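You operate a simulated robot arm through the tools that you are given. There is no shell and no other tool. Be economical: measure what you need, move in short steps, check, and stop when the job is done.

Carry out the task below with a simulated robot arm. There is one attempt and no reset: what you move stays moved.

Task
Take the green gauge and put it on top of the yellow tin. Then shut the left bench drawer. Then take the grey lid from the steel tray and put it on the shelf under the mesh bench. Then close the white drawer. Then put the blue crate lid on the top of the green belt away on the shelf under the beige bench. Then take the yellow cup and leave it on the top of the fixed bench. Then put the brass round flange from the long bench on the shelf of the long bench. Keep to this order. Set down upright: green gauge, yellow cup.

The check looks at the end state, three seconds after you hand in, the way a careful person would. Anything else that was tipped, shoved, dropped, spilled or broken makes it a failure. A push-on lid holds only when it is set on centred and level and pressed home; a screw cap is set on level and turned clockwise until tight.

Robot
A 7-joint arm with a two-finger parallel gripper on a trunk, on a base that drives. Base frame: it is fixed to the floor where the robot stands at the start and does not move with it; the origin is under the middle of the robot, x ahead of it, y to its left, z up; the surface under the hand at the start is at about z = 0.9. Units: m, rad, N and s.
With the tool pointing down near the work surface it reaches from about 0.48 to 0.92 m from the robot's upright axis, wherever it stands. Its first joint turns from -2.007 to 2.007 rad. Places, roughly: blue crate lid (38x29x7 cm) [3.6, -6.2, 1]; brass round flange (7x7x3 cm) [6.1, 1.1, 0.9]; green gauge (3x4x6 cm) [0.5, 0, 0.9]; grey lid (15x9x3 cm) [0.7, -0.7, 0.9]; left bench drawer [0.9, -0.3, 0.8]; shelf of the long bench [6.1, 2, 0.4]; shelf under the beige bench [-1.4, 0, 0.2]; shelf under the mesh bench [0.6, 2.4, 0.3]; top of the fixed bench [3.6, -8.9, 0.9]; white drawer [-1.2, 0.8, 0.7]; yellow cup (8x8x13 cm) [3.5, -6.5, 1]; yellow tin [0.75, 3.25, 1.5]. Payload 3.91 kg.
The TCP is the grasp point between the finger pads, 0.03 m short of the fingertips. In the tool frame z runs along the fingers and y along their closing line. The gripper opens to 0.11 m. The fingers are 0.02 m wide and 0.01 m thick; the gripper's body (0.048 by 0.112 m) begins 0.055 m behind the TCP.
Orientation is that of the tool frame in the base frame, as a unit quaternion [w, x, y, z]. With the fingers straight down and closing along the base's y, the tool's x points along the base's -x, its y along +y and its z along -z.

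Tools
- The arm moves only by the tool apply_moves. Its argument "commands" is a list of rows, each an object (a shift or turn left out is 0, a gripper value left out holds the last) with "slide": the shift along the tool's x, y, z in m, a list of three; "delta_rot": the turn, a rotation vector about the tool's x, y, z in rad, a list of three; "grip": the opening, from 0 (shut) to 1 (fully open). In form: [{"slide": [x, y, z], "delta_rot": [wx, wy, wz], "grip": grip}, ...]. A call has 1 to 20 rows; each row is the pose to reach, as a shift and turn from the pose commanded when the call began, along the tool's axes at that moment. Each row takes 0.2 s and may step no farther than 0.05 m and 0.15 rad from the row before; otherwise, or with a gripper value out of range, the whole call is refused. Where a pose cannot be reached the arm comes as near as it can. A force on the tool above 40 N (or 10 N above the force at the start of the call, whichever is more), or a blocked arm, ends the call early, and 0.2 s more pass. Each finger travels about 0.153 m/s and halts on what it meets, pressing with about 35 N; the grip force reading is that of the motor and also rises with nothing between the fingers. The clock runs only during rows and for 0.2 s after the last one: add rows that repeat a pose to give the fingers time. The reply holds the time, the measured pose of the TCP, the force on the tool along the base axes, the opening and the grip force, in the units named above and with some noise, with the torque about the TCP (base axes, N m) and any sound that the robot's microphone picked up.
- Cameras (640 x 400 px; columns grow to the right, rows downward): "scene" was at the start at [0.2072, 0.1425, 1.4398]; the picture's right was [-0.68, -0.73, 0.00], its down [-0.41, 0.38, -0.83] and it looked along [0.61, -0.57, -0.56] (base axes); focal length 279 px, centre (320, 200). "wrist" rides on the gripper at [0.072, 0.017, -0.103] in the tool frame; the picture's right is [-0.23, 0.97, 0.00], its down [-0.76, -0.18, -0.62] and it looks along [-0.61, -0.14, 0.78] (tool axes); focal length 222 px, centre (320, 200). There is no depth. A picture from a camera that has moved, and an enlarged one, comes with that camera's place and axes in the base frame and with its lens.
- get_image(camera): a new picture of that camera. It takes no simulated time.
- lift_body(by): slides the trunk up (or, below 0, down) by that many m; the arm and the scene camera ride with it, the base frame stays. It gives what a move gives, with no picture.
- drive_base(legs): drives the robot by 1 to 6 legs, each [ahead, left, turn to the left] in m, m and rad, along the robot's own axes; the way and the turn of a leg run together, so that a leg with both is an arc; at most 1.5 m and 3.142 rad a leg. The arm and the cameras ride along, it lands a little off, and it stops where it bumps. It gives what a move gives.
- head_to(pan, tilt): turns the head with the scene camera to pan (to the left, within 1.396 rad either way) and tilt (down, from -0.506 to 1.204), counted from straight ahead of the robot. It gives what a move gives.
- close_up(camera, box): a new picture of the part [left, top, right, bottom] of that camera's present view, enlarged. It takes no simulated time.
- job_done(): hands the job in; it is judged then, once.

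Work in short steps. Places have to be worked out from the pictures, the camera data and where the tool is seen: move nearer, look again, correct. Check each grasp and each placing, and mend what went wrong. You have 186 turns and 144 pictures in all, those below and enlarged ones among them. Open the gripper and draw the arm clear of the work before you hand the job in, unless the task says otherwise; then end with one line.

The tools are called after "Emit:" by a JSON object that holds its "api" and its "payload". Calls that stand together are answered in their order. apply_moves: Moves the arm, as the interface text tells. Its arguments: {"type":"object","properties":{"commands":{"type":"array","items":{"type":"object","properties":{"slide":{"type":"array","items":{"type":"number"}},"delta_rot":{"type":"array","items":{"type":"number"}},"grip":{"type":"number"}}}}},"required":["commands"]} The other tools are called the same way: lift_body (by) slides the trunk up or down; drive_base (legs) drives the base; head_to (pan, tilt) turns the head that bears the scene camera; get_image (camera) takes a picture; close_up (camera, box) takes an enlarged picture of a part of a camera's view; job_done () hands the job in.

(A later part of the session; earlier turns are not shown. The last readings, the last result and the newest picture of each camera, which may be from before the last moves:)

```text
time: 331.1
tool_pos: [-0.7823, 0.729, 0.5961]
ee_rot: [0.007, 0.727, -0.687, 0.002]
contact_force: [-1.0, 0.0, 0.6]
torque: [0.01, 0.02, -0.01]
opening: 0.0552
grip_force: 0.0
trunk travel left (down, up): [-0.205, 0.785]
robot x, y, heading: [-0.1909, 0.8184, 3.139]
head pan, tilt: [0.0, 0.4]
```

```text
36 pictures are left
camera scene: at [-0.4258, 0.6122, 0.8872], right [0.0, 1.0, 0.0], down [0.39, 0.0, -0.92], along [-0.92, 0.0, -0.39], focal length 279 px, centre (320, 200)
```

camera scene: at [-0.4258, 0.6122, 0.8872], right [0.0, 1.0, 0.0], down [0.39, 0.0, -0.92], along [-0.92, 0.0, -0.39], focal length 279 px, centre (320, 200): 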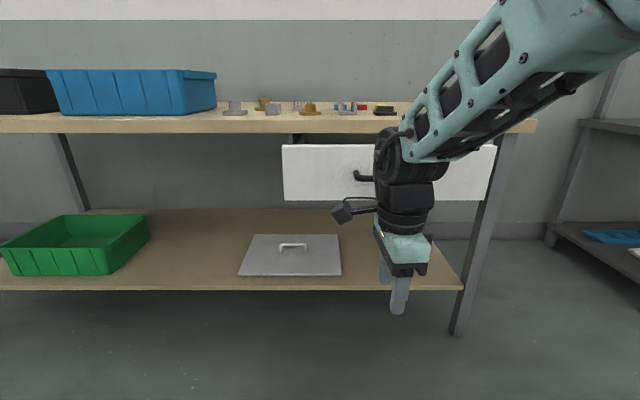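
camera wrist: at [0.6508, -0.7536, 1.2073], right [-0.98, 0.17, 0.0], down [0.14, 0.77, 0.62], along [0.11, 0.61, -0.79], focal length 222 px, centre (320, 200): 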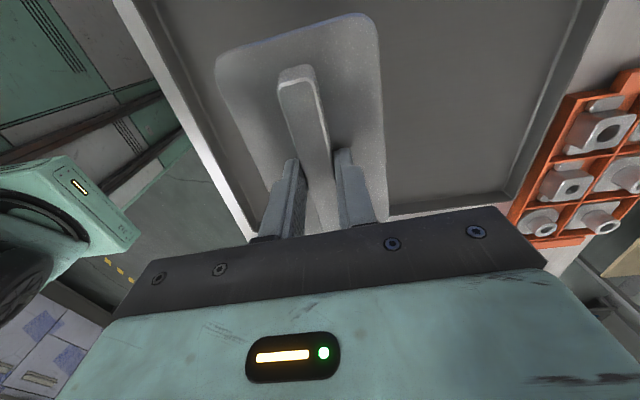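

The drawer front spans y≈0.53–1.03, z≈0.61–0.75 near x≈-1.07. I swing the closed hand to horizontal, aiming just above the handle.

Emit:
{"api": "apply_moves", "payload": {"commands": [{"slide": [-0.0053, 0.0132, -0.0108], "delta_rot": [-0.143, 0, 0], "grip": 0}, {"slide": [-0.0105, 0.0264, -0.0216], "delta_rot": [-0.286, 0, 0]}, {"slide": [-0.0158, 0.0395, -0.0325], "delta_rot": [-0.428, 0, 0]}, {"slide": [-0.0211, 0.0527, -0.0433], "delta_rot": [-0.571, 0, 0]}, {"slide": [-0.0264, 0.0659, -0.0541], "delta_rot": [-0.714, 0, 0]}, {"slide": [-0.0316, 0.0791, -0.0649], "delta_rot": [-0.857, 0, 0]}, {"slide": [-0.0369, 0.0923, -0.0757], "delta_rot": [-1.0, 0, 0]}, {"slide": [-0.0422, 0.1055, -0.0865], "delta_rot": [-1.142, 0, 0]}, {"slide": [-0.0475, 0.1186, -0.0974], "delta_rot": [-1.285, 0, 0]}, {"slide": [-0.0527, 0.1318, -0.1082], "delta_rot": [-1.428, 0, 0]}, {"slide": [-0.058, 0.145, -0.119], "delta_rot": [-1.571, 0, 0]}]}}

Emit:
{"api": "get_image", "payload": {"camera": "scene"}}

```text
time: 333.5
tool_pos: [-0.9305, 0.7801, 0.7171]
ee_rot: [0.52, 0.509, -0.485, -0.485]
contact_force: [0.4, 0.1, -0.5]
torque: [0.0, 0.01, -0.02]
opening: 0.0
grip_force: 34.7
trunk travel left (down, up): [-0.205, 0.785]
robot x, y, heading: [-0.1918, 0.8207, 3.132]
head pan, tilt: [0.0, 0.4]
```

```text
35 pictures are left
camera scene: at [-0.4258, 0.6122, 0.8872], right [0.0, 1.0, 0.0], down [0.39, 0.0, -0.92], along [-0.92, 0.0, -0.39], focal length 279 px, centre (320, 200)
```

scene: 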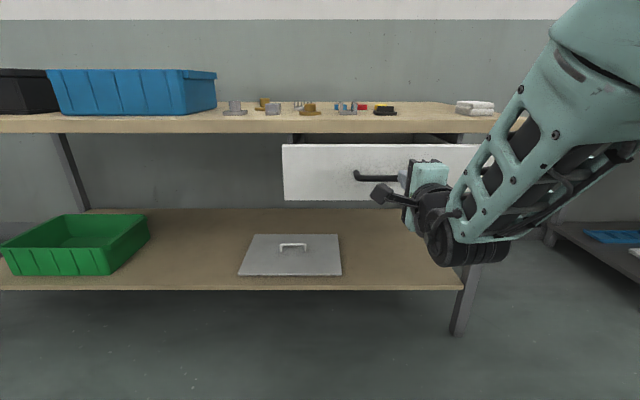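

Lined up. I drive 0.1 m and then push with the arm until it stops.

Emit:
{"api": "drive_base", "payload": {"legs": [[0.1, 0, 0]]}}

Emit:
{"api": "apply_moves", "payload": {"commands": [{"slide": [0, 0, 0.02]}, {"slide": [0, 0, 0.04]}, {"slide": [0, 0, 0.06]}, {"slide": [0, 0, 0.08]}, {"slide": [0, 0, 0.1]}, {"slide": [0, 0, 0.115]}, {"slide": [0, 0, 0.13]}, {"slide": [0, 0, 0.14]}, {"slide": [0, 0, 0.15]}, {"slide": [0, 0, 0.16]}, {"slide": [0, 0, 0.17]}, {"slide": [0, 0, 0.18]}]}}

Emit:
{"api": "get_image", "payload": {"camera": "scene"}}

```text
time: 334.7
tool_pos: [-1.0292, 0.7794, 0.716]
ee_rot: [0.519, 0.509, -0.486, -0.485]
contact_force: [-0.7, 0.9, 0.3]
torque: [-0.03, 0.0, 0.02]
opening: 0.0
grip_force: 35.3
trunk travel left (down, up): [-0.205, 0.785]
robot x, y, heading: [-0.295, 0.8153, 3.14]
head pan, tilt: [0.0, 0.4]
```

```text
time: 335.9
tool_pos: [-1.1226, 0.7756, 0.719]
ee_rot: [0.52, 0.508, -0.487, -0.485]
contact_force: [21.0, 2.2, 11.5]
torque: [0.16, -0.24, -0.24]
opening: 0.0
grip_force: 35.4
trunk travel left (down, up): [-0.205, 0.785]
robot x, y, heading: [-0.2913, 0.821, 3.139]
head pan, tilt: [0.0, 0.4]
stopped in row 6: the force on the tool passed its limit at 80 N (the readings are from after the stop); the commanded pose is now the measured one
```

```text
34 pictures are left
camera scene: at [-0.5243, 0.6125, 0.8876], right [0.0, 1.0, 0.0], down [0.39, 0.0, -0.92], along [-0.92, 0.0, -0.39], focal length 279 px, centre (320, 200)
```

scene: 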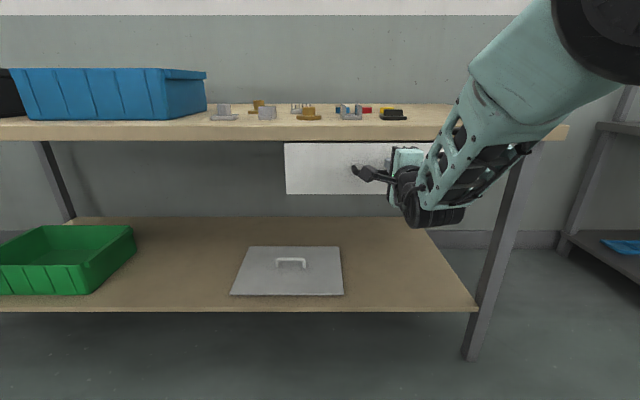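

The drawer stopped hard (80 N) and sits flush under the bench top. I withdraw and fold the hand back down to a carry pose.

Emit:
{"api": "apply_moves", "payload": {"commands": [{"slide": [0, 0, -0.05]}, {"slide": [0, 0, -0.1]}, {"slide": [0, 0, -0.15]}, {"slide": [0, 0, -0.2]}, {"slide": [0, 0, -0.215], "delta_rot": [0.143, 0, 0]}, {"slide": [0, 0, -0.23], "delta_rot": [0.286, 0, 0]}, {"slide": [0, 0, -0.245], "delta_rot": [0.428, 0, 0]}, {"slide": [0, 0, -0.26], "delta_rot": [0.571, 0, 0]}, {"slide": [0, 0, -0.275], "delta_rot": [0.714, 0, 0]}, {"slide": [0, 0, -0.29], "delta_rot": [0.857, 0, 0]}, {"slide": [0, 0, -0.305], "delta_rot": [1.0, 0, 0]}, {"slide": [0, 0, -0.32], "delta_rot": [1.142, 0, 0]}, {"slide": [0, 0, -0.33], "delta_rot": [1.285, 0, 0]}, {"slide": [0, 0, -0.34], "delta_rot": [1.428, 0, 0]}, {"slide": [0, 0, -0.35], "delta_rot": [1.571, 0, 0]}]}}

Emit:
{"api": "lift_body", "payload": {"by": 0.4}}

Emit:
{"api": "drive_base", "payload": {"legs": [[0, -0.69, 0], [-1.4, 0, 0], [-1.0, 0, 0], [0, 0, 1.571]]}}

Emit:
{"api": "head_to", "payload": {"pan": 0.0, "tilt": 0.15}}

Emit:
{"api": "get_image", "payload": {"camera": "scene"}}

```text
time: 339.1
tool_pos: [-0.6162, 0.7247, 0.6057]
ee_rot: [-0.071, -0.697, 0.712, 0.043]
contact_force: [0.2, 0.6, 0.2]
torque: [0.0, -0.03, 0.0]
opening: 0.0
grip_force: 35.1
out of reach, approached as far as the arm can: row 4, 5, 6, 9, 10, 11, 12, 13, 14, 15
trunk travel left (down, up): [-0.205, 0.785]
robot x, y, heading: [-0.2901, 0.8233, 3.143]
head pan, tilt: [0.0, 0.4]
```

```text
time: 342.9
tool_pos: [-0.6155, 0.7258, 1.0049]
ee_rot: [-0.071, -0.697, 0.712, 0.044]
contact_force: [-0.1, -0.1, -0.2]
torque: [-0.03, 0.01, -0.02]
opening: 0.0002
grip_force: 35.1
trunk travel left (down, up): [-0.605, 0.385]
robot x, y, heading: [-0.2879, 0.8162, 3.139]
head pan, tilt: [0.0, 0.4]
```

```text
time: 362.0
tool_pos: [2.2215, 1.1803, 1.006]
ee_rot: [0.081, 0.996, -0.01, 0.021]
contact_force: [-0.1, -0.6, -0.6]
torque: [-0.01, -0.01, -0.05]
opening: 0.0
grip_force: 34.9
trunk travel left (down, up): [-0.605, 0.385]
robot x, y, heading: [2.1291, 1.5085, -1.571]
head pan, tilt: [0.0, 0.4]
```

```text
time: 362.8
tool_pos: [2.2214, 1.1813, 1.0057]
ee_rot: [0.082, 0.996, -0.01, 0.021]
contact_force: [0.7, 0.1, -0.9]
torque: [-0.02, -0.01, -0.01]
opening: 0.0001
grip_force: 34.6
trunk travel left (down, up): [-0.605, 0.385]
robot x, y, heading: [2.1281, 1.5091, -1.572]
head pan, tilt: [0.0, 0.15]
```

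```text
33 pictures are left
camera scene: at [2.3322, 1.2705, 1.3103], right [-1.0, 0.0, 0.0], down [0.0, 0.15, -0.99], along [0.0, -0.99, -0.15], focal length 279 px, centre (320, 200)
```

scene: 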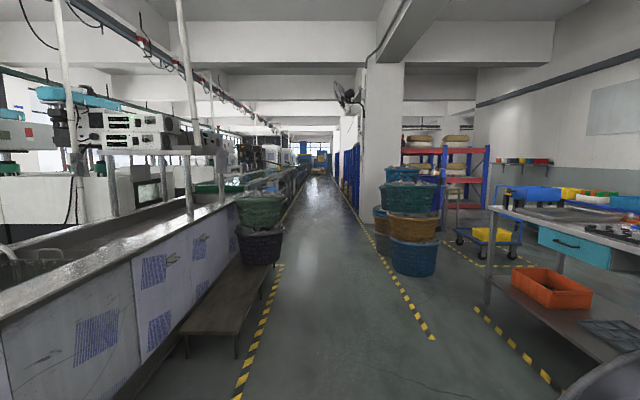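

The corridor ahead along -y is clear between x≈1.6 and 2.75. I drive 6 m down it and look.

Emit:
{"api": "drive_base", "payload": {"legs": [[1.5, 0.05, 0], [1.5, 0, 0], [1.5, 0, 0], [1.5, 0, 0]]}}

Emit:
{"api": "head_to", "payload": {"pan": 0.6, "tilt": 0.3}}

Emit:
{"api": "get_image", "payload": {"camera": "scene"}}

```text
refused: leg 1 is longer than a leg can be; nothing moved
```

```text
time: 363.8
tool_pos: [2.2204, 1.1819, 1.0065]
ee_rot: [0.081, 0.996, -0.01, 0.02]
contact_force: [0.2, -0.3, -0.5]
torque: [0.02, -0.02, -0.02]
opening: 0.0
grip_force: 35.4
trunk travel left (down, up): [-0.605, 0.385]
robot x, y, heading: [2.1255, 1.5067, -1.567]
head pan, tilt: [0.6, 0.3]
```

```text
32 pictures are left
camera scene: at [2.3849, 1.2861, 1.2964], right [-0.83, -0.56, 0.0], down [-0.17, 0.24, -0.96], along [0.54, -0.79, -0.3], focal length 279 px, centre (320, 200)
```

scene: 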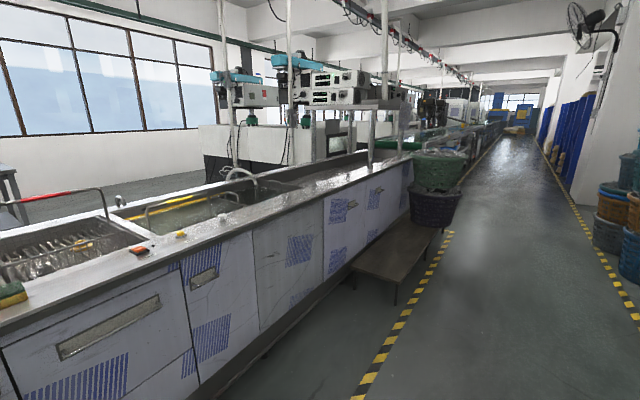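

A leg was slightly too long; I resend with 1.45 m legs.

Emit:
{"api": "drive_base", "payload": {"legs": [[1.45, 0.05, 0], [1.45, 0, 0], [1.45, 0, 0], [1.45, 0, 0]]}}

Emit:
{"api": "get_image", "payload": {"camera": "scene"}}

```text
time: 391.2
tool_pos: [2.2685, -4.5807, 1.0072]
ee_rot: [0.081, 0.996, -0.012, 0.021]
contact_force: [0.5, 0.3, 0.1]
torque: [0.01, -0.02, -0.01]
opening: 0.0003
grip_force: 34.9
trunk travel left (down, up): [-0.605, 0.385]
robot x, y, heading: [2.176, -4.253, -1.569]
head pan, tilt: [0.6, 0.3]
```

```text
31 pictures are left
camera scene: at [2.4331, -4.4753, 1.2964], right [-0.83, -0.56, 0.0], down [-0.17, 0.24, -0.96], along [0.54, -0.79, -0.3], focal length 279 px, centre (320, 200)
```

scene: 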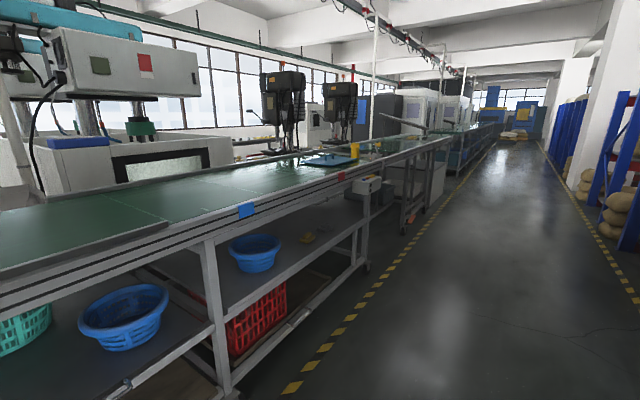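

The blue lid and the yellow cup are on the belt. I drive to y≈-6.2 and turn to face the belt.

Emit:
{"api": "drive_base", "payload": {"legs": [[1.45, 0, 0], [0.47, 0, 0], [0, 0, 1.569]]}}

Emit:
{"api": "head_to", "payload": {"pan": -0.1, "tilt": 0.4}}

Emit:
{"api": "get_image", "payload": {"camera": "scene"}}

```text
time: 404.6
tool_pos: [2.4967, -6.0799, 1.005]
ee_rot: [0.044, 0.714, 0.695, 0.071]
contact_force: [0.3, -0.7, -0.3]
torque: [-0.01, 0.01, 0.01]
opening: 0.0002
grip_force: 35.1
trunk travel left (down, up): [-0.605, 0.385]
robot x, y, heading: [2.169, -6.1701, -0.005]
head pan, tilt: [0.6, 0.3]
```

```text
time: 405.7
tool_pos: [2.4971, -6.0791, 1.0062]
ee_rot: [0.044, 0.713, 0.696, 0.071]
contact_force: [0.2, 0.7, 0.2]
torque: [0.01, -0.02, 0.03]
opening: 0.0
grip_force: 35.1
trunk travel left (down, up): [-0.605, 0.385]
robot x, y, heading: [2.1714, -6.1706, -0.008]
head pan, tilt: [-0.099, 0.4]
```

```text
30 pictures are left
camera scene: at [2.4067, -5.9787, 1.2872], right [-0.1, -0.99, 0.0], down [-0.39, 0.04, -0.92], along [0.92, -0.1, -0.39], focal length 279 px, centre (320, 200)
```

scene: 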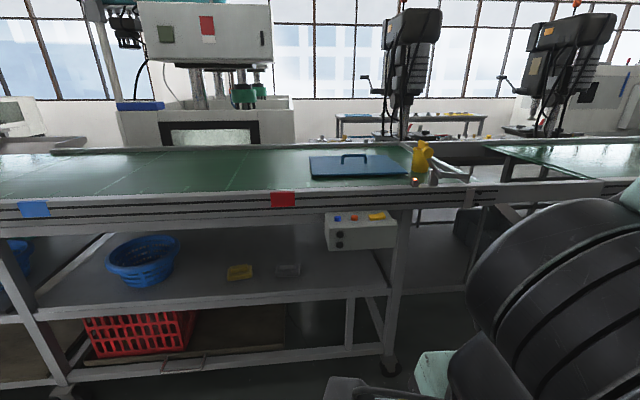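

The lid has a centre handle (bar along y) near (3.53, -6.23). I level the hand, extend, and drive nearer.

Emit:
{"api": "apply_moves", "payload": {"commands": [{"slide": [-0.008, 0.042, -0.022], "delta_rot": [0.08, -0.019, -0.012], "grip": 0.8}, {"slide": [-0.017, 0.083, -0.043], "delta_rot": [0.163, -0.038, -0.024]}, {"slide": [-0.026, 0.125, -0.065], "delta_rot": [0.163, -0.038, -0.024]}, {"slide": [-0.034, 0.166, -0.086], "delta_rot": [0.163, -0.038, -0.024]}, {"slide": [-0.043, 0.207, -0.107], "delta_rot": [0.163, -0.038, -0.024]}, {"slide": [-0.051, 0.248, -0.128], "delta_rot": [0.163, -0.038, -0.024]}, {"slide": [-0.06, 0.29, -0.15], "delta_rot": [0.163, -0.038, -0.024]}]}}

Emit:
{"api": "drive_base", "payload": {"legs": [[0.54, 0, 0.006]]}}

Emit:
{"api": "apply_moves", "payload": {"commands": [{"slide": [-0.02, 0.045, 0.0]}, {"slide": [-0.04, 0.09, 0.0]}, {"slide": [-0.06, 0.135, 0.0]}, {"slide": [-0.08, 0.17, 0.01]}]}}

Emit:
{"api": "get_image", "payload": {"camera": "wrist"}}

```text
time: 407.3
tool_pos: [2.4913, -6.0504, 1.0646]
ee_rot: [0.039, 0.744, 0.665, 0.051]
contact_force: [0.2, 0.6, -0.8]
torque: [-0.01, 0.0, 0.0]
opening: 0.0879
grip_force: 0.1
out of reach, approached as far as the arm can: row 1, 2, 3, 4, 5, 6, 7
trunk travel left (down, up): [-0.605, 0.385]
robot x, y, heading: [2.1723, -6.1766, -0.007]
head pan, tilt: [-0.099, 0.4]
```

```text
time: 410.4
tool_pos: [3.0279, -6.0527, 1.0653]
ee_rot: [0.039, 0.743, 0.667, 0.051]
contact_force: [-0.2, -0.1, 0.0]
torque: [0.02, -0.03, -0.01]
opening: 0.0881
grip_force: 0.0
trunk travel left (down, up): [-0.605, 0.385]
robot x, y, heading: [2.7133, -6.1728, -0.007]
head pan, tilt: [-0.099, 0.4]
```

```text
time: 411.4
tool_pos: [3.0885, -6.0944, 1.0019]
ee_rot: [0.057, 0.753, 0.651, 0.075]
contact_force: [-0.4, 0.3, 0.0]
torque: [0.02, -0.01, -0.01]
opening: 0.0881
grip_force: 0.1
out of reach, approached as far as the arm can: row 1, 2, 3, 4
trunk travel left (down, up): [-0.605, 0.385]
robot x, y, heading: [2.7094, -6.175, -0.007]
head pan, tilt: [-0.099, 0.4]
```

```text
29 pictures are left
camera wrist: at [3.0953, -6.0264, 1.11], right [0.91, -0.37, 0.17], down [-0.4, -0.74, 0.55], along [-0.08, -0.57, -0.82], focal length 222 px, centre (320, 200)
```

wrist: 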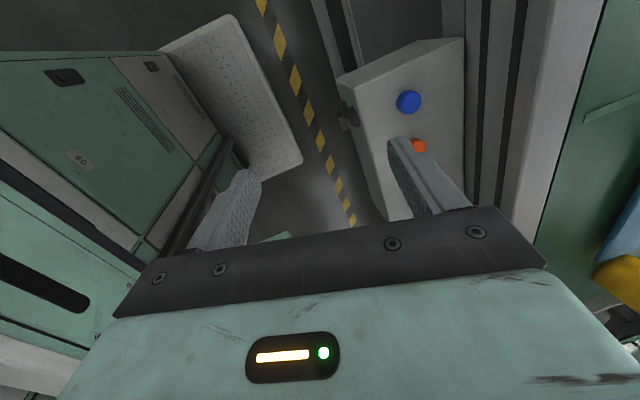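

The arm is in an awkward folded configuration. I back away from the belt and extend outward and downward in free space to unfold it.

Emit:
{"api": "drive_base", "payload": {"legs": [[-0.55, 0, 0]]}}

Emit:
{"api": "apply_moves", "payload": {"commands": [{"slide": [0, 0.03, 0.03]}, {"slide": [0, 0.06, 0.06]}, {"slide": [0, 0.09, 0.09]}, {"slide": [0, 0.12, 0.12]}, {"slide": [0, 0.15, 0.15]}, {"slide": [0, 0.18, 0.18]}, {"slide": [0, 0.21, 0.2]}, {"slide": [0, 0.24, 0.22]}]}}

Emit:
{"api": "get_image", "payload": {"camera": "scene"}}

```text
time: 414.6
tool_pos: [2.5358, -6.0919, 1.0032]
ee_rot: [0.057, 0.752, 0.653, 0.075]
contact_force: [0.4, -0.5, 1.3]
torque: [0.0, 0.01, -0.02]
opening: 0.0879
grip_force: 0.0
trunk travel left (down, up): [-0.605, 0.385]
robot x, y, heading: [2.1571, -6.1751, 0.006]
head pan, tilt: [-0.099, 0.4]
```

```text
time: 416.4
tool_pos: [2.6319, -6.1405, 0.98]
ee_rot: [0.086, 0.766, 0.623, 0.132]
contact_force: [0.7, -0.1, -0.4]
torque: [-0.02, -0.01, -0.03]
opening: 0.0879
grip_force: 0.1
out of reach, approached as far as the arm can: row 1, 2, 3, 4, 5, 6, 7, 8
trunk travel left (down, up): [-0.605, 0.385]
robot x, y, heading: [2.1556, -6.1745, 0.009]
head pan, tilt: [-0.099, 0.4]
```

```text
28 pictures are left
camera scene: at [2.3901, -5.9792, 1.2871], right [-0.1, -1.0, 0.0], down [-0.39, 0.04, -0.92], along [0.92, -0.09, -0.39], focal length 279 px, centre (320, 200)
```

scene: 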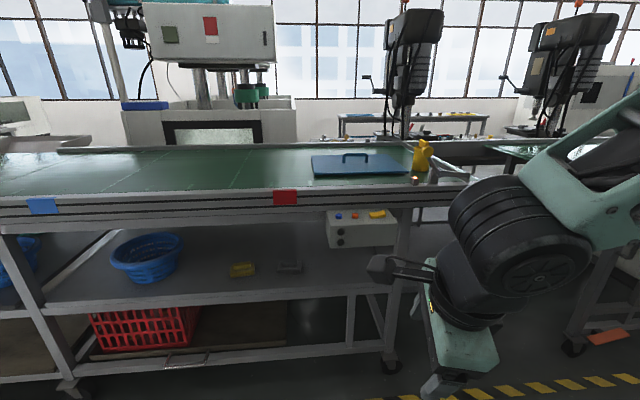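

The orientation drifts clockwise, so a wrist joint is at its limit on the other side. I turn the hand clockwise by about half a turn, which keeps the fingers closing along x for the handle.

Emit:
{"api": "apply_moves", "payload": {"commands": [{"delta_rot": [0, 0, 0.145]}, {"delta_rot": [0, 0, 0.29]}, {"delta_rot": [0, 0, 0.435]}, {"delta_rot": [0, 0, 0.58]}, {"delta_rot": [0, 0, 0.725]}, {"delta_rot": [0, 0, 0.87]}, {"delta_rot": [0, 0, 1.015]}, {"delta_rot": [0, 0, 1.16]}, {"delta_rot": [0, 0, 1.305]}, {"delta_rot": [0, 0, 1.45]}, {"delta_rot": [0, 0, 1.595]}, {"delta_rot": [0, 0, 1.74]}, {"delta_rot": [0, 0, 1.885]}, {"delta_rot": [0, 0, 2.03]}, {"delta_rot": [0, 0, 2.175]}, {"delta_rot": [0, 0, 2.32]}, {"delta_rot": [0, 0, 2.465]}, {"delta_rot": [0, 0, 2.61]}, {"delta_rot": [0, 0, 2.755]}, {"delta_rot": [0, 0, 2.9]}]}}

```text
time: 420.6
tool_pos: [2.6346, -6.142, 0.9799]
ee_rot: [-0.121, 0.71, -0.686, 0.101]
contact_force: [-0.1, -0.4, 0.7]
torque: [0.0, 0.01, 0.01]
opening: 0.0882
grip_force: 0.0
trunk travel left (down, up): [-0.605, 0.385]
robot x, y, heading: [2.1592, -6.1724, -0.001]
head pan, tilt: [-0.099, 0.4]
```

Now I level the remaining tilt while extending and raising.

Emit:
{"api": "apply_moves", "payload": {"commands": [{"slide": [0.01, -0.024, -0.033], "delta_rot": [-0.053, 0.005, 0.006]}, {"slide": [0.02, -0.048, -0.067], "delta_rot": [-0.105, 0.009, 0.011]}, {"slide": [0.03, -0.072, -0.1], "delta_rot": [-0.158, 0.014, 0.017]}, {"slide": [0.04, -0.096, -0.133], "delta_rot": [-0.21, 0.019, 0.023]}, {"slide": [0.05, -0.12, -0.167], "delta_rot": [-0.263, 0.023, 0.028]}, {"slide": [0.06, -0.145, -0.2], "delta_rot": [-0.315, 0.028, 0.034]}]}}

```text
time: 422.0
tool_pos: [2.7125, -6.2038, 1.2137]
ee_rot: [0.001, 0.708, -0.706, -0.002]
contact_force: [0.3, -0.4, 0.9]
torque: [0.0, 0.01, 0.03]
opening: 0.0882
grip_force: 0.1
trunk travel left (down, up): [-0.605, 0.385]
robot x, y, heading: [2.1539, -6.1757, 0.001]
head pan, tilt: [-0.099, 0.4]
```

Fully reachable now. I drive in again and extend over the handle.

Emit:
{"api": "drive_base", "payload": {"legs": [[0.55, 0, 0]]}}

Emit:
{"api": "apply_moves", "payload": {"commands": [{"slide": [0.005, -0.045, 0]}, {"slide": [0.01, -0.09, 0]}, {"slide": [0.015, -0.135, 0.01]}, {"slide": [0.02, -0.18, 0.02]}, {"slide": [0.025, -0.225, 0.04]}, {"slide": [0.03, -0.26, 0.06]}]}}

Emit:
{"api": "get_image", "payload": {"camera": "wrist"}}

```text
time: 425.1
tool_pos: [3.2594, -6.1999, 1.2142]
ee_rot: [0.0, 0.709, -0.705, 0.0]
contact_force: [-0.4, -0.8, -0.1]
torque: [-0.01, 0.0, 0.03]
opening: 0.0878
grip_force: 0.0
trunk travel left (down, up): [-0.605, 0.385]
robot x, y, heading: [2.7068, -6.1713, 0.007]
head pan, tilt: [-0.099, 0.4]
```

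```text
time: 426.5
tool_pos: [3.5199, -6.2305, 1.1543]
ee_rot: [0.001, 0.709, -0.705, 0.001]
contact_force: [-0.7, 0.5, 0.3]
torque: [-0.01, -0.03, 0.02]
opening: 0.0879
grip_force: 0.1
trunk travel left (down, up): [-0.605, 0.385]
robot x, y, heading: [2.7048, -6.1697, 0.005]
head pan, tilt: [-0.099, 0.4]
```

```text
27 pictures are left
camera wrist: at [3.5032, -6.3018, 1.2559], right [-0.97, 0.22, 0.0], down [0.17, 0.76, 0.62], along [0.14, 0.61, -0.78], focal length 222 px, centre (320, 200)
```

wrist: 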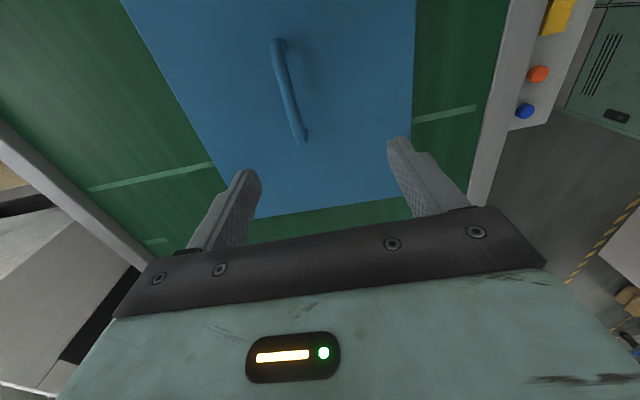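

The handle's centre is at about (3.549, -6.246). I align, descend carefully, and close on it.

Emit:
{"api": "apply_moves", "payload": {"commands": [{"slide": [0.015, -0.029, 0.03]}, {"slide": [0.015, -0.029, 0.07]}, {"slide": [0.015, -0.029, 0.11]}, {"slide": [0.015, -0.029, 0.135]}, {"slide": [0.015, -0.029, 0.15], "grip": 0.6}, {"slide": [0.015, -0.029, 0.158]}, {"slide": [0.015, -0.029, 0.166]}, {"slide": [0.015, -0.029, 0.174]}]}}

Emit:
{"api": "get_image", "payload": {"camera": "wrist"}}

```text
time: 428.2
tool_pos: [3.5505, -6.2438, 0.9967]
ee_rot: [-0.004, 0.709, -0.705, 0.005]
contact_force: [-6.2, -0.1, 17.1]
torque: [-0.02, 0.86, 0.02]
opening: 0.0685
grip_force: 2.9
trunk travel left (down, up): [-0.605, 0.385]
robot x, y, heading: [2.7079, -6.1724, 0.004]
head pan, tilt: [-0.099, 0.4]
stopped in row 8: the force on the tool passed its limit at 48 N (the readings are from after the stop); the commanded pose is now the measured one
```

```text
26 pictures are left
camera wrist: at [3.532, -6.3164, 1.0992], right [-0.97, 0.22, -0.01], down [0.17, 0.76, 0.63], along [0.15, 0.61, -0.78], focal length 222 px, centre (320, 200)
```

wrist: 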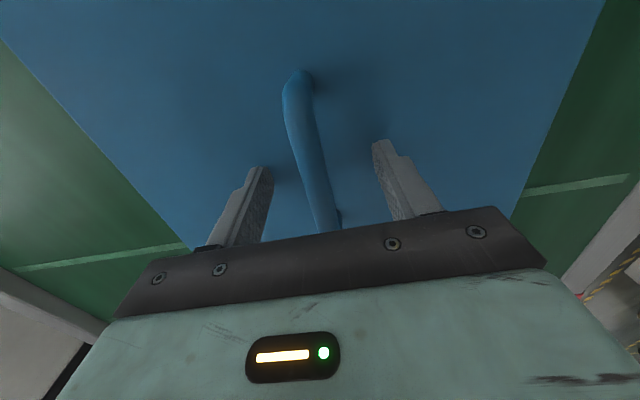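

The fingers straddle the handle and touch the plate. I ease up 3 mm, close and lift.

Emit:
{"api": "apply_moves", "payload": {"commands": [{"slide": [0, 0, -0.003]}, {"slide": [0, 0, -0.003], "grip": 0}, {"slide": [0, 0, -0.003], "grip": 0}, {"slide": [0, 0, -0.003], "grip": 0}, {"slide": [0, 0, -0.003], "grip": 0}]}}

Emit:
{"api": "apply_moves", "payload": {"commands": [{"slide": [0, 0, -0.02]}, {"slide": [0, 0, -0.05]}, {"slide": [0, 0, -0.09]}, {"slide": [0, 0, -0.13]}, {"slide": [0, 0, -0.17]}]}}

Emit:
{"api": "get_image", "payload": {"camera": "scene"}}

```text
time: 429.4
tool_pos: [3.5509, -6.2446, 0.9962]
ee_rot: [-0.004, 0.709, -0.705, 0.004]
contact_force: [-1.0, 0.4, 0.2]
torque: [0.09, -0.01, -0.48]
opening: 0.0136
grip_force: 34.9
trunk travel left (down, up): [-0.605, 0.385]
robot x, y, heading: [2.7041, -6.173, 0.001]
head pan, tilt: [-0.099, 0.4]
```

```text
time: 430.6
tool_pos: [3.5501, -6.2429, 1.1675]
ee_rot: [-0.003, 0.709, -0.705, 0.003]
contact_force: [0.2, -0.3, -2.8]
torque: [0.0, 0.02, 0.0]
opening: 0.0131
grip_force: 34.7
trunk travel left (down, up): [-0.605, 0.385]
robot x, y, heading: [2.7046, -6.1741, 0.007]
head pan, tilt: [-0.099, 0.4]
```

```text
25 pictures are left
camera scene: at [2.9383, -5.9767, 1.2871], right [-0.09, -1.0, 0.0], down [-0.39, 0.04, -0.92], along [0.92, -0.09, -0.39], focal length 279 px, centre (320, 200)
```

scene: 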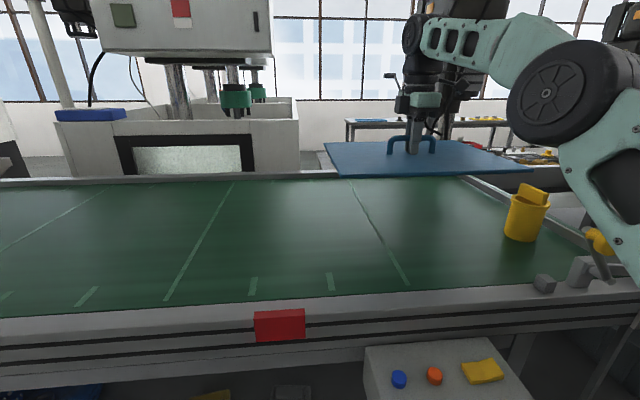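

The lid is held securely. I back off, retract the arm for carrying, and drive back along the corridor.

Emit:
{"api": "drive_base", "payload": {"legs": [[-0.52, 0, -0.005]]}}

Emit:
{"api": "apply_moves", "payload": {"commands": [{"slide": [-0.005, 0.04, 0]}, {"slide": [-0.01, 0.08, 0]}, {"slide": [-0.02, 0.12, 0]}, {"slide": [-0.03, 0.16, 0]}, {"slide": [-0.04, 0.19, 0]}]}}

Emit:
{"api": "drive_base", "payload": {"legs": [[0, 0, 1.571], [1.45, 0, 0], [1.45, 0, 0], [1.45, 0, 0], [1.45, 0, 0], [1.45, 0, 0]]}}

```text
time: 433.6
tool_pos: [3.0278, -6.2497, 1.1667]
ee_rot: [0.004, -0.707, 0.707, -0.003]
contact_force: [0.0, 0.3, -3.6]
torque: [0.02, -0.04, -0.04]
opening: 0.0134
grip_force: 35.4
trunk travel left (down, up): [-0.605, 0.385]
robot x, y, heading: [2.1816, -6.1755, -0.001]
head pan, tilt: [-0.099, 0.4]
```

```text
time: 434.8
tool_pos: [2.8373, -6.2085, 1.163]
ee_rot: [0.004, -0.707, 0.707, -0.004]
contact_force: [0.8, -0.1, -3.6]
torque: [0.01, 0.06, -0.01]
opening: 0.0133
grip_force: 35.0
trunk travel left (down, up): [-0.605, 0.385]
robot x, y, heading: [2.1792, -6.1742, -0.003]
head pan, tilt: [-0.099, 0.4]
```

```text
time: 473.1
tool_pos: [1.9445, 1.7368, 1.1647]
ee_rot: [-0.005, 1.0, 0.019, 0.0]
contact_force: [0.2, 1.0, -2.6]
torque: [0.01, -0.03, -0.02]
opening: 0.0134
grip_force: 34.7
trunk travel left (down, up): [-0.605, 0.385]
robot x, y, heading: [1.9329, 1.0783, 1.611]
head pan, tilt: [-0.099, 0.4]
```

On course. I continue through the gap and down the aisle to face the beige bench at y≈0.08.

Emit:
{"api": "drive_base", "payload": {"legs": [[0.42, 0, 0], [0, 0, 1.53], [1.4, 0, 0], [0.66, 0, 0], [0, 1.42, 0]]}}

Emit:
{"api": "head_to", "payload": {"pan": 0.0, "tilt": 0.6}}

Emit:
{"api": "get_image", "payload": {"camera": "scene"}}

```text
time: 496.0
tool_pos: [-0.8192, 0.1447, 1.1635]
ee_rot: [-0.004, 0.709, 0.705, -0.003]
contact_force: [0.4, -0.6, -2.3]
torque: [-0.03, -0.03, 0.02]
opening: 0.0134
grip_force: 35.0
trunk travel left (down, up): [-0.605, 0.385]
robot x, y, heading: [-0.166, 0.1029, 3.129]
head pan, tilt: [-0.099, 0.4]
```

```text
time: 496.7
tool_pos: [-0.8199, 0.1456, 1.1634]
ee_rot: [-0.003, 0.709, 0.705, -0.004]
contact_force: [-0.6, 0.3, -2.6]
torque: [-0.01, -0.01, 0.0]
opening: 0.0134
grip_force: 35.0
trunk travel left (down, up): [-0.605, 0.385]
robot x, y, heading: [-0.1647, 0.1053, 3.136]
head pan, tilt: [0.0, 0.6]
```

```text
24 pictures are left
camera scene: at [-0.3966, -0.1005, 1.2689], right [0.01, 1.0, 0.0], down [0.56, 0.0, -0.83], along [-0.83, 0.01, -0.56], focal length 279 px, centre (320, 200)
```

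scene: 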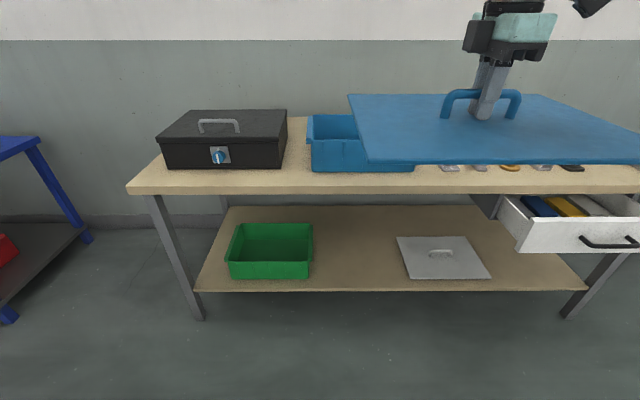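

The drawer is open again: the wrist camera must have hooked its handle when I withdrew. I can close it now, before placing the lid, by pushing with the lid's front edge, which cannot hook the handle. I move over to it and lower.

Emit:
{"api": "drive_base", "payload": {"legs": [[-0.06, 0, 0.005], [0, -0.64, 0]]}}

Emit:
{"api": "lift_body", "payload": {"by": -0.4}}

Emit:
{"api": "apply_moves", "payload": {"commands": [{"slide": [0, 0, 0.03]}, {"slide": [0, 0, 0.05]}]}}

Emit:
{"api": "get_image", "payload": {"camera": "scene"}}

```text
time: 497.9
tool_pos: [-0.7675, 0.1407, 1.1769]
ee_rot: [-0.015, 0.708, 0.706, -0.013]
contact_force: [-1.7, 0.6, -3.4]
torque: [-0.01, -0.08, 0.0]
opening: 0.0135
grip_force: 35.1
trunk travel left (down, up): [-0.605, 0.385]
robot x, y, heading: [-0.1449, 0.1078, 3.142]
head pan, tilt: [0.0, 0.6]
stopped in leg 1: the robot was blocked; the commanded pose is now the measured one
```

```text
time: 501.7
tool_pos: [-0.773, 0.142, 0.7743]
ee_rot: [-0.011, 0.709, 0.706, -0.012]
contact_force: [-0.2, 0.9, -3.6]
torque: [0.01, 0.01, -0.01]
opening: 0.0133
grip_force: 34.6
trunk travel left (down, up): [-0.205, 0.785]
robot x, y, heading: [-0.1416, 0.1026, 3.142]
head pan, tilt: [0.0, 0.6]
```

```text
time: 502.3
tool_pos: [-0.775, 0.1402, 0.7235]
ee_rot: [-0.011, 0.707, 0.707, -0.012]
contact_force: [0.3, 0.2, -3.0]
torque: [0.01, -0.01, 0.02]
opening: 0.0131
grip_force: 35.5
trunk travel left (down, up): [-0.205, 0.785]
robot x, y, heading: [-0.1413, 0.1056, 3.139]
head pan, tilt: [0.0, 0.6]
```

```text
23 pictures are left
camera scene: at [-0.3756, -0.1019, 0.8688], right [0.0, 1.0, 0.0], down [0.57, 0.0, -0.82], along [-0.82, 0.0, -0.57], focal length 279 px, centre (320, 200)
```

scene: 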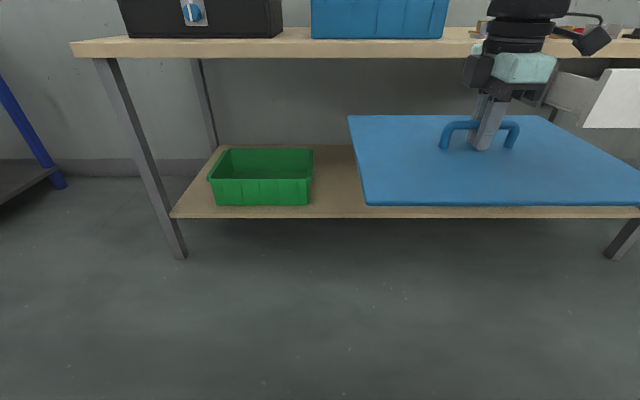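

The lid is 38 cm wide laterally and 29 cm deep, so its front edge is at x≈-0.92, clear of the drawer. I slide right to y≈0.78 and push the drawer with it.

Emit:
{"api": "drive_base", "payload": {"legs": [[0.02, -0.64, 0]]}}

Emit:
{"api": "apply_moves", "payload": {"commands": [{"slide": [0, 0, 0.015]}, {"slide": [0, 0, 0.015]}]}}

Emit:
{"api": "drive_base", "payload": {"legs": [[0.13, 0, 0]]}}

Emit:
{"api": "get_image", "payload": {"camera": "scene"}}

```text
time: 503.0
tool_pos: [-0.7754, 0.1416, 0.7237]
ee_rot: [-0.012, 0.708, 0.706, -0.012]
contact_force: [0.0, 0.0, -3.6]
torque: [-0.01, -0.03, 0.01]
opening: 0.0133
grip_force: 34.6
trunk travel left (down, up): [-0.205, 0.785]
robot x, y, heading: [-0.1447, 0.1013, 3.139]
head pan, tilt: [0.0, 0.6]
stopped in leg 1: the robot was blocked; the commanded pose is now the measured one
```

```text
time: 503.6
tool_pos: [-0.7762, 0.1416, 0.7098]
ee_rot: [-0.012, 0.708, 0.706, -0.012]
contact_force: [-1.1, 0.2, -2.9]
torque: [-0.02, 0.02, -0.01]
opening: 0.0131
grip_force: 34.7
trunk travel left (down, up): [-0.205, 0.785]
robot x, y, heading: [-0.1486, 0.0987, 3.138]
head pan, tilt: [0.0, 0.6]
```

```text
time: 504.9
tool_pos: [-0.9069, 0.1417, 0.7092]
ee_rot: [-0.013, 0.708, 0.706, -0.013]
contact_force: [0.5, 0.0, -2.7]
torque: [-0.03, 0.0, -0.03]
opening: 0.0132
grip_force: 34.8
trunk travel left (down, up): [-0.205, 0.785]
robot x, y, heading: [-0.2729, 0.1071, 3.139]
head pan, tilt: [0.0, 0.6]
```

```text
22 pictures are left
camera scene: at [-0.507, -0.1013, 0.8689], right [0.0, 1.0, 0.0], down [0.57, 0.0, -0.82], along [-0.82, 0.0, -0.57], focal length 279 px, centre (320, 200)
```

scene: 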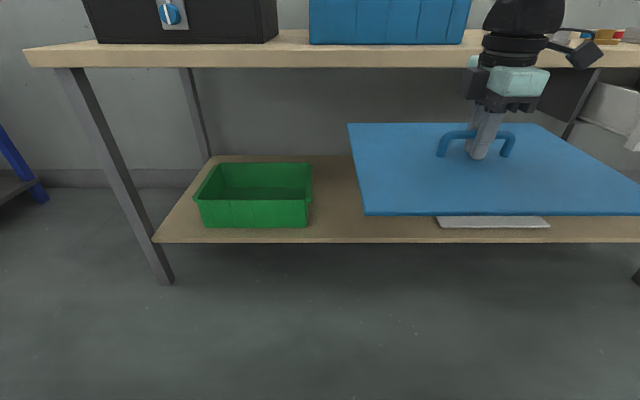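

The sideways drive was blocked only because the robot's back touched the bench behind. I back slightly less, slide right, then push forward.

Emit:
{"api": "drive_base", "payload": {"legs": [[-0.08, 0, 0], [0, -0.64, 0], [0.1, 0, 0]]}}

Emit:
{"api": "apply_moves", "payload": {"commands": [{"slide": [0, 0.02, 0]}, {"slide": [0, 0.04, 0]}, {"slide": [0, 0.06, 0]}, {"slide": [0, 0.08, 0]}, {"slide": [0, 0.1, 0]}, {"slide": [0, 0.115, 0]}, {"slide": [0, 0.13, 0]}, {"slide": [0, 0.145, 0]}, {"slide": [0, 0.16, 0]}, {"slide": [0, 0.175, 0]}]}}

Emit:
{"api": "get_image", "payload": {"camera": "scene"}}

```text
time: 509.9
tool_pos: [-0.9281, 0.782, 0.71]
ee_rot: [-0.013, 0.708, 0.706, -0.013]
contact_force: [0.8, 0.1, -3.2]
torque: [-0.01, 0.0, -0.01]
opening: 0.0131
grip_force: 34.5
trunk travel left (down, up): [-0.205, 0.785]
robot x, y, heading: [-0.2908, 0.7481, 3.133]
head pan, tilt: [0.0, 0.6]
```

```text
time: 512.1
tool_pos: [-0.7536, 0.7831, 0.7032]
ee_rot: [-0.011, 0.708, 0.706, -0.012]
contact_force: [0.4, 0.3, -2.7]
torque: [-0.01, -0.01, -0.01]
opening: 0.0132
grip_force: 35.1
trunk travel left (down, up): [-0.205, 0.785]
robot x, y, heading: [-0.297, 0.7468, 3.138]
head pan, tilt: [0.0, 0.6]
```

```text
21 pictures are left
camera scene: at [-0.5263, 0.5407, 0.8689], right [0.0, 1.0, 0.0], down [0.56, 0.0, -0.83], along [-0.83, 0.0, -0.57], focal length 279 px, centre (320, 200)
```

scene: 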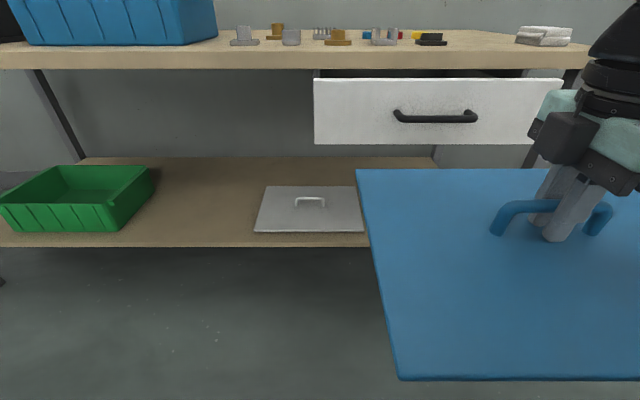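

I moved the wrong way along the tool axis; the lid's plate height (0.64–0.67) sits just below the handle, which is good. I now push toward the drawer until it stops.

Emit:
{"api": "apply_moves", "payload": {"commands": [{"slide": [0, -0.04, -0.004]}, {"slide": [0, -0.08, -0.004]}, {"slide": [0, -0.12, -0.004]}, {"slide": [0, -0.15, -0.004]}, {"slide": [0, -0.17, -0.004]}, {"slide": [0, -0.19, -0.004]}, {"slide": [0, -0.21, -0.004]}, {"slide": [0, -0.23, -0.004]}, {"slide": [0, -0.25, -0.004]}, {"slide": [0, -0.265, -0.004]}, {"slide": [0, -0.28, -0.004]}, {"slide": [0, -0.295, -0.004]}, {"slide": [0, -0.31, -0.004]}, {"slide": [0, -0.325, -0.004]}]}}

Emit:
{"api": "get_image", "payload": {"camera": "scene"}}

```text
time: 514.5
tool_pos: [-1.027, 0.7831, 0.7172]
ee_rot: [-0.007, 0.708, 0.706, -0.005]
contact_force: [6.2, -1.2, -2.8]
torque: [0.16, -0.16, -0.05]
opening: 0.0137
grip_force: 35.0
trunk travel left (down, up): [-0.205, 0.785]
robot x, y, heading: [-0.2958, 0.7471, 3.14]
head pan, tilt: [0.0, 0.6]
stopped in row 12: the force on the tool passed its limit at 56 N (the readings are from after the stop); the commanded pose is now the measured one
```

```text
20 pictures are left
camera scene: at [-0.5258, 0.5407, 0.8689], right [0.0, 1.0, 0.0], down [0.56, 0.0, -0.83], along [-0.83, 0.0, -0.56], focal length 279 px, centre (320, 200)
```

scene: 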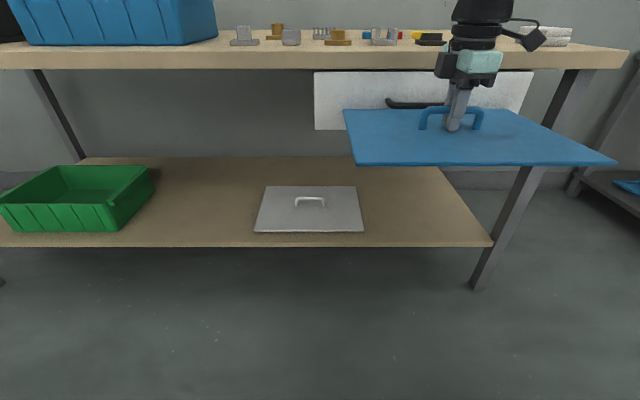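

The drawer is flush again (stop at 56 N). I pull the lid straight back, move left to the free zone of the shelf at y≈0.105, and lower the trunk.

Emit:
{"api": "apply_moves", "payload": {"commands": [{"slide": [0, 0.04, 0]}, {"slide": [0, 0.08, 0]}, {"slide": [0, 0.12, 0]}]}}

Emit:
{"api": "drive_base", "payload": {"legs": [[0, 0.678, 0]]}}

Emit:
{"api": "lift_body", "payload": {"by": -0.2}}

Emit:
{"api": "apply_moves", "payload": {"commands": [{"slide": [0, -0.01, 0.04]}, {"slide": [0, -0.02, 0.08]}, {"slide": [0, -0.03, 0.12]}, {"slide": [0, -0.04, 0.16]}, {"slide": [0, -0.05, 0.2]}]}}

Emit:
{"api": "head_to", "payload": {"pan": 0.0, "tilt": 0.45}}

Emit:
{"api": "get_image", "payload": {"camera": "scene"}}

```text
time: 515.4
tool_pos: [-0.9078, 0.7828, 0.7151]
ee_rot: [-0.007, 0.708, 0.706, -0.007]
contact_force: [0.5, -0.2, -3.3]
torque: [0.0, -0.02, 0.01]
opening: 0.0132
grip_force: 35.1
trunk travel left (down, up): [-0.205, 0.785]
robot x, y, heading: [-0.2943, 0.7439, 3.138]
head pan, tilt: [0.0, 0.6]
```

```text
time: 519.1
tool_pos: [-0.9069, 0.1025, 0.7163]
ee_rot: [-0.007, 0.705, 0.709, -0.007]
contact_force: [-0.4, 0.2, -3.0]
torque: [0.01, 0.02, -0.02]
opening: 0.0134
grip_force: 35.0
trunk travel left (down, up): [-0.205, 0.785]
robot x, y, heading: [-0.2977, 0.0692, -3.136]
head pan, tilt: [0.0, 0.6]
```

```text
time: 521.3
tool_pos: [-0.9079, 0.1008, 0.5153]
ee_rot: [-0.007, 0.705, 0.709, -0.008]
contact_force: [0.0, 0.0, -2.9]
torque: [0.01, 0.02, -0.01]
opening: 0.0131
grip_force: 34.8
trunk travel left (down, up): [-0.005, 0.985]
robot x, y, heading: [-0.296, 0.0714, -3.139]
head pan, tilt: [0.0, 0.6]
```

```text
time: 522.5
tool_pos: [-0.9602, 0.1007, 0.3151]
ee_rot: [-0.006, 0.705, 0.709, -0.007]
contact_force: [1.0, -0.8, -3.6]
torque: [0.0, -0.01, 0.02]
opening: 0.0131
grip_force: 35.3
trunk travel left (down, up): [-0.005, 0.985]
robot x, y, heading: [-0.2935, 0.0714, -3.143]
head pan, tilt: [0.0, 0.6]
```

```text
time: 523.2
tool_pos: [-0.9619, 0.101, 0.3142]
ee_rot: [-0.007, 0.705, 0.709, -0.006]
contact_force: [-0.1, 0.9, -2.6]
torque: [0.03, -0.02, 0.03]
opening: 0.0134
grip_force: 35.1
trunk travel left (down, up): [-0.005, 0.985]
robot x, y, heading: [-0.2934, 0.0701, -3.138]
head pan, tilt: [0.0, 0.45]
```

```text
19 pictures are left
camera scene: at [-0.5283, -0.1387, 0.6824], right [0.0, 1.0, 0.0], down [0.44, 0.0, -0.9], along [-0.9, 0.0, -0.44], focal length 279 px, centre (320, 200)
```

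scene: 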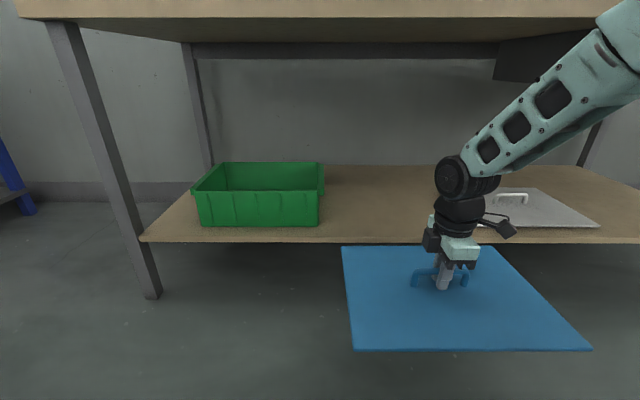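

The lid is about 5 cm above shelf level. I drive in 0.26 m and extend over the shelf.

Emit:
{"api": "drive_base", "payload": {"legs": [[0.26, 0, 0]]}}

Emit:
{"api": "apply_moves", "payload": {"commands": [{"slide": [0.002, -0.04, 0]}, {"slide": [0.004, -0.08, 0]}, {"slide": [0.004, -0.12, 0]}, {"slide": [0.004, -0.16, 0]}, {"slide": [0.004, -0.19, 0]}]}}

Emit:
{"api": "get_image", "payload": {"camera": "scene"}}

```text
time: 525.0
tool_pos: [-1.2176, 0.099, 0.3145]
ee_rot: [-0.007, 0.704, 0.71, -0.007]
contact_force: [0.0, -0.4, -3.3]
torque: [0.02, 0.01, -0.01]
opening: 0.0132
grip_force: 34.5
trunk travel left (down, up): [-0.005, 0.985]
robot x, y, heading: [-0.5515, 0.0692, -3.137]
head pan, tilt: [0.0, 0.45]
```

```text
time: 526.2
tool_pos: [-1.4076, 0.1022, 0.3198]
ee_rot: [-0.007, 0.704, 0.71, -0.007]
contact_force: [-0.1, 0.0, -2.8]
torque: [0.01, 0.03, 0.0]
opening: 0.0131
grip_force: 35.2
trunk travel left (down, up): [-0.005, 0.985]
robot x, y, heading: [-0.5496, 0.0685, -3.137]
head pan, tilt: [0.0, 0.45]
```

```text
18 pictures are left
camera scene: at [-0.7858, -0.1399, 0.6825], right [0.0, 1.0, 0.0], down [0.44, 0.0, -0.9], along [-0.9, 0.0, -0.44], focal length 279 px, centre (320, 200)
```

scene: 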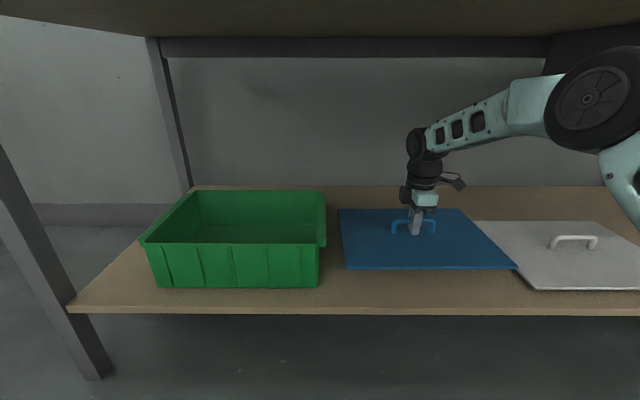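

The lid hovers between the bin and the plate with 3–6 cm to spare on each side. I shift it 1 cm and lower to contact.

Emit:
{"api": "apply_moves", "payload": {"commands": [{"slide": [0.01, 0, 0.03]}, {"slide": [0.01, 0, 0.055]}, {"slide": [0.01, 0, 0.065]}, {"slide": [0.01, 0, 0.071]}, {"slide": [0.01, 0, 0.077]}, {"slide": [0.01, 0, 0.083]}, {"slide": [0.01, 0, 0.089]}, {"slide": [0.01, 0, 0.095]}]}}

```text
time: 526.8
tool_pos: [-1.41, 0.1101, 0.2864]
ee_rot: [-0.011, 0.706, 0.708, -0.011]
contact_force: [8.0, 0.6, 18.7]
torque: [0.16, -0.79, 0.0]
opening: 0.0134
grip_force: 35.4
trunk travel left (down, up): [-0.005, 0.985]
robot x, y, heading: [-0.5537, 0.0654, -3.136]
head pan, tilt: [0.0, 0.45]
stopped in row 2: the force on the tool passed its limit at 70 N (the readings are from after the stop); the commanded pose is now the measured one
```

Contact came at TCP z≈0.28. I check the picture before releasing.

Emit:
{"api": "close_up", "payload": {"camera": "scene", "box": [300, 160, 640, 330]}}

```text
1.88 times, centred on (470, 245) of scene
camera zoom: at [-0.7852, -0.1399, 0.683], right [0.0, 1.0, 0.0], down [0.43, 0.0, -0.9], along [-0.9, 0.0, -0.43], focal length 524 px, centre (38, 115)
```

zoom: 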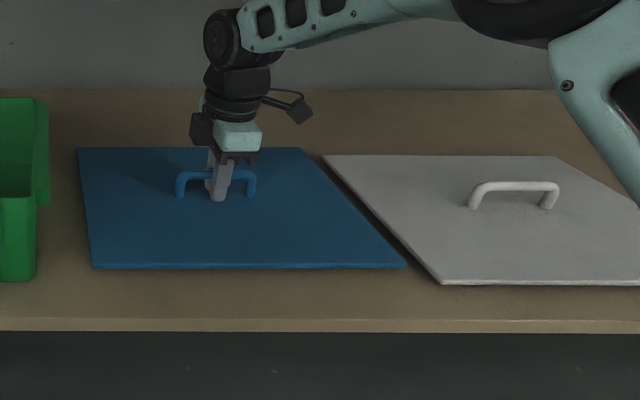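

The lid lies flat on the shelf with clearance both sides. I release, lift clear of the handle, and retract.

Emit:
{"api": "apply_moves", "payload": {"commands": [{"slide": [0, 0, 0], "grip": 0.15}, {"slide": [0, 0, 0], "grip": 0.3}, {"slide": [0, 0, 0], "grip": 0.6}, {"slide": [0, 0, 0], "grip": 0.6}, {"slide": [0, 0, -0.03]}, {"slide": [0, 0, -0.06]}, {"slide": [0, 0.04, -0.07]}, {"slide": [0, 0.08, -0.07]}, {"slide": [0, 0.12, -0.07]}, {"slide": [0, 0.16, -0.07]}, {"slide": [0, 0.2, -0.07]}]}}

Emit:
{"api": "drive_base", "payload": {"legs": [[0.0, 0, 0.0], [-0.27, 0, 0]]}}

Emit:
{"api": "lift_body", "payload": {"by": 0.4}}

Emit:
{"api": "get_image", "payload": {"camera": "scene"}}

```text
time: 529.2
tool_pos: [-1.2085, 0.1123, 0.349]
ee_rot: [-0.01, 0.706, 0.708, -0.01]
contact_force: [-0.7, 1.2, 0.2]
torque: [0.02, -0.02, 0.04]
opening: 0.066
grip_force: 0.0
trunk travel left (down, up): [-0.005, 0.985]
robot x, y, heading: [-0.5529, 0.0683, -3.132]
head pan, tilt: [0.0, 0.45]
```

```text
time: 531.4
tool_pos: [-0.9402, 0.1137, 0.3483]
ee_rot: [-0.01, 0.705, 0.709, -0.011]
contact_force: [0.2, 0.0, -0.5]
torque: [-0.02, 0.02, -0.02]
opening: 0.0658
grip_force: 0.0
trunk travel left (down, up): [-0.005, 0.985]
robot x, y, heading: [-0.2871, 0.0737, -3.14]
head pan, tilt: [0.0, 0.45]
```

```text
time: 535.2
tool_pos: [-0.9388, 0.1133, 0.7475]
ee_rot: [-0.009, 0.705, 0.709, -0.011]
contact_force: [-1.0, 0.3, 0.5]
torque: [0.02, 0.01, -0.02]
opening: 0.0661
grip_force: 0.2
trunk travel left (down, up): [-0.405, 0.585]
robot x, y, heading: [-0.2839, 0.0693, -3.137]
head pan, tilt: [0.0, 0.45]
```

```text
16 pictures are left
camera scene: at [-0.5162, -0.1388, 1.0824], right [0.0, 1.0, 0.0], down [0.44, 0.0, -0.9], along [-0.9, 0.0, -0.44], focal length 279 px, centre (320, 200)
```

scene: 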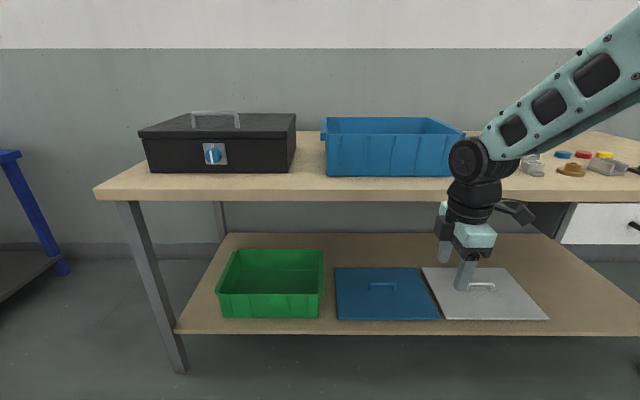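

The crate lid is well placed and the drawer stays closed. Next the yellow cup: I raise the arm and drive back to the belt.

Emit:
{"api": "lift_body", "payload": {"by": 0.4}}

Emit:
{"api": "drive_base", "payload": {"legs": [[0, -1.43, 0], [-1.4, 0, 0], [-1.05, 0, 0], [0, 0, 1.568]]}}

Emit:
{"api": "drive_base", "payload": {"legs": [[1.45, 0, 0], [1.45, 0, 0], [1.45, 0, 0], [1.45, 0, 0], [1.45, 0, 0], [0.7, 0, 0]]}}

```text
time: 539.0
tool_pos: [-0.9389, 0.1129, 1.1477]
ee_rot: [-0.01, 0.705, 0.709, -0.009]
contact_force: [0.5, -0.2, -0.4]
torque: [-0.02, 0.03, 0.01]
opening: 0.0658
grip_force: 0.1
trunk travel left (down, up): [-0.805, 0.185]
robot x, y, heading: [-0.282, 0.0689, -3.14]
head pan, tilt: [0.0, 0.45]
```

```text
time: 561.6
tool_pos: [2.1268, 0.8725, 1.1479]
ee_rot: [0.0, -0.016, 1.0, -0.013]
contact_force: [0.1, 0.2, 0.1]
torque: [0.0, -0.01, 0.0]
opening: 0.0662
grip_force: 0.0
trunk travel left (down, up): [-0.805, 0.185]
robot x, y, heading: [2.1565, 1.5296, -1.543]
head pan, tilt: [0.0, 0.45]
```

```text
time: 599.5
tool_pos: [2.3688, -7.0777, 1.1476]
ee_rot: [0.001, -0.011, 1.0, -0.015]
contact_force: [-0.5, -0.1, 0.0]
torque: [0.04, 0.02, -0.02]
opening: 0.0658
grip_force: 0.0
trunk travel left (down, up): [-0.805, 0.185]
robot x, y, heading: [2.3997, -6.4189, -1.548]
head pan, tilt: [0.0, 0.45]
```

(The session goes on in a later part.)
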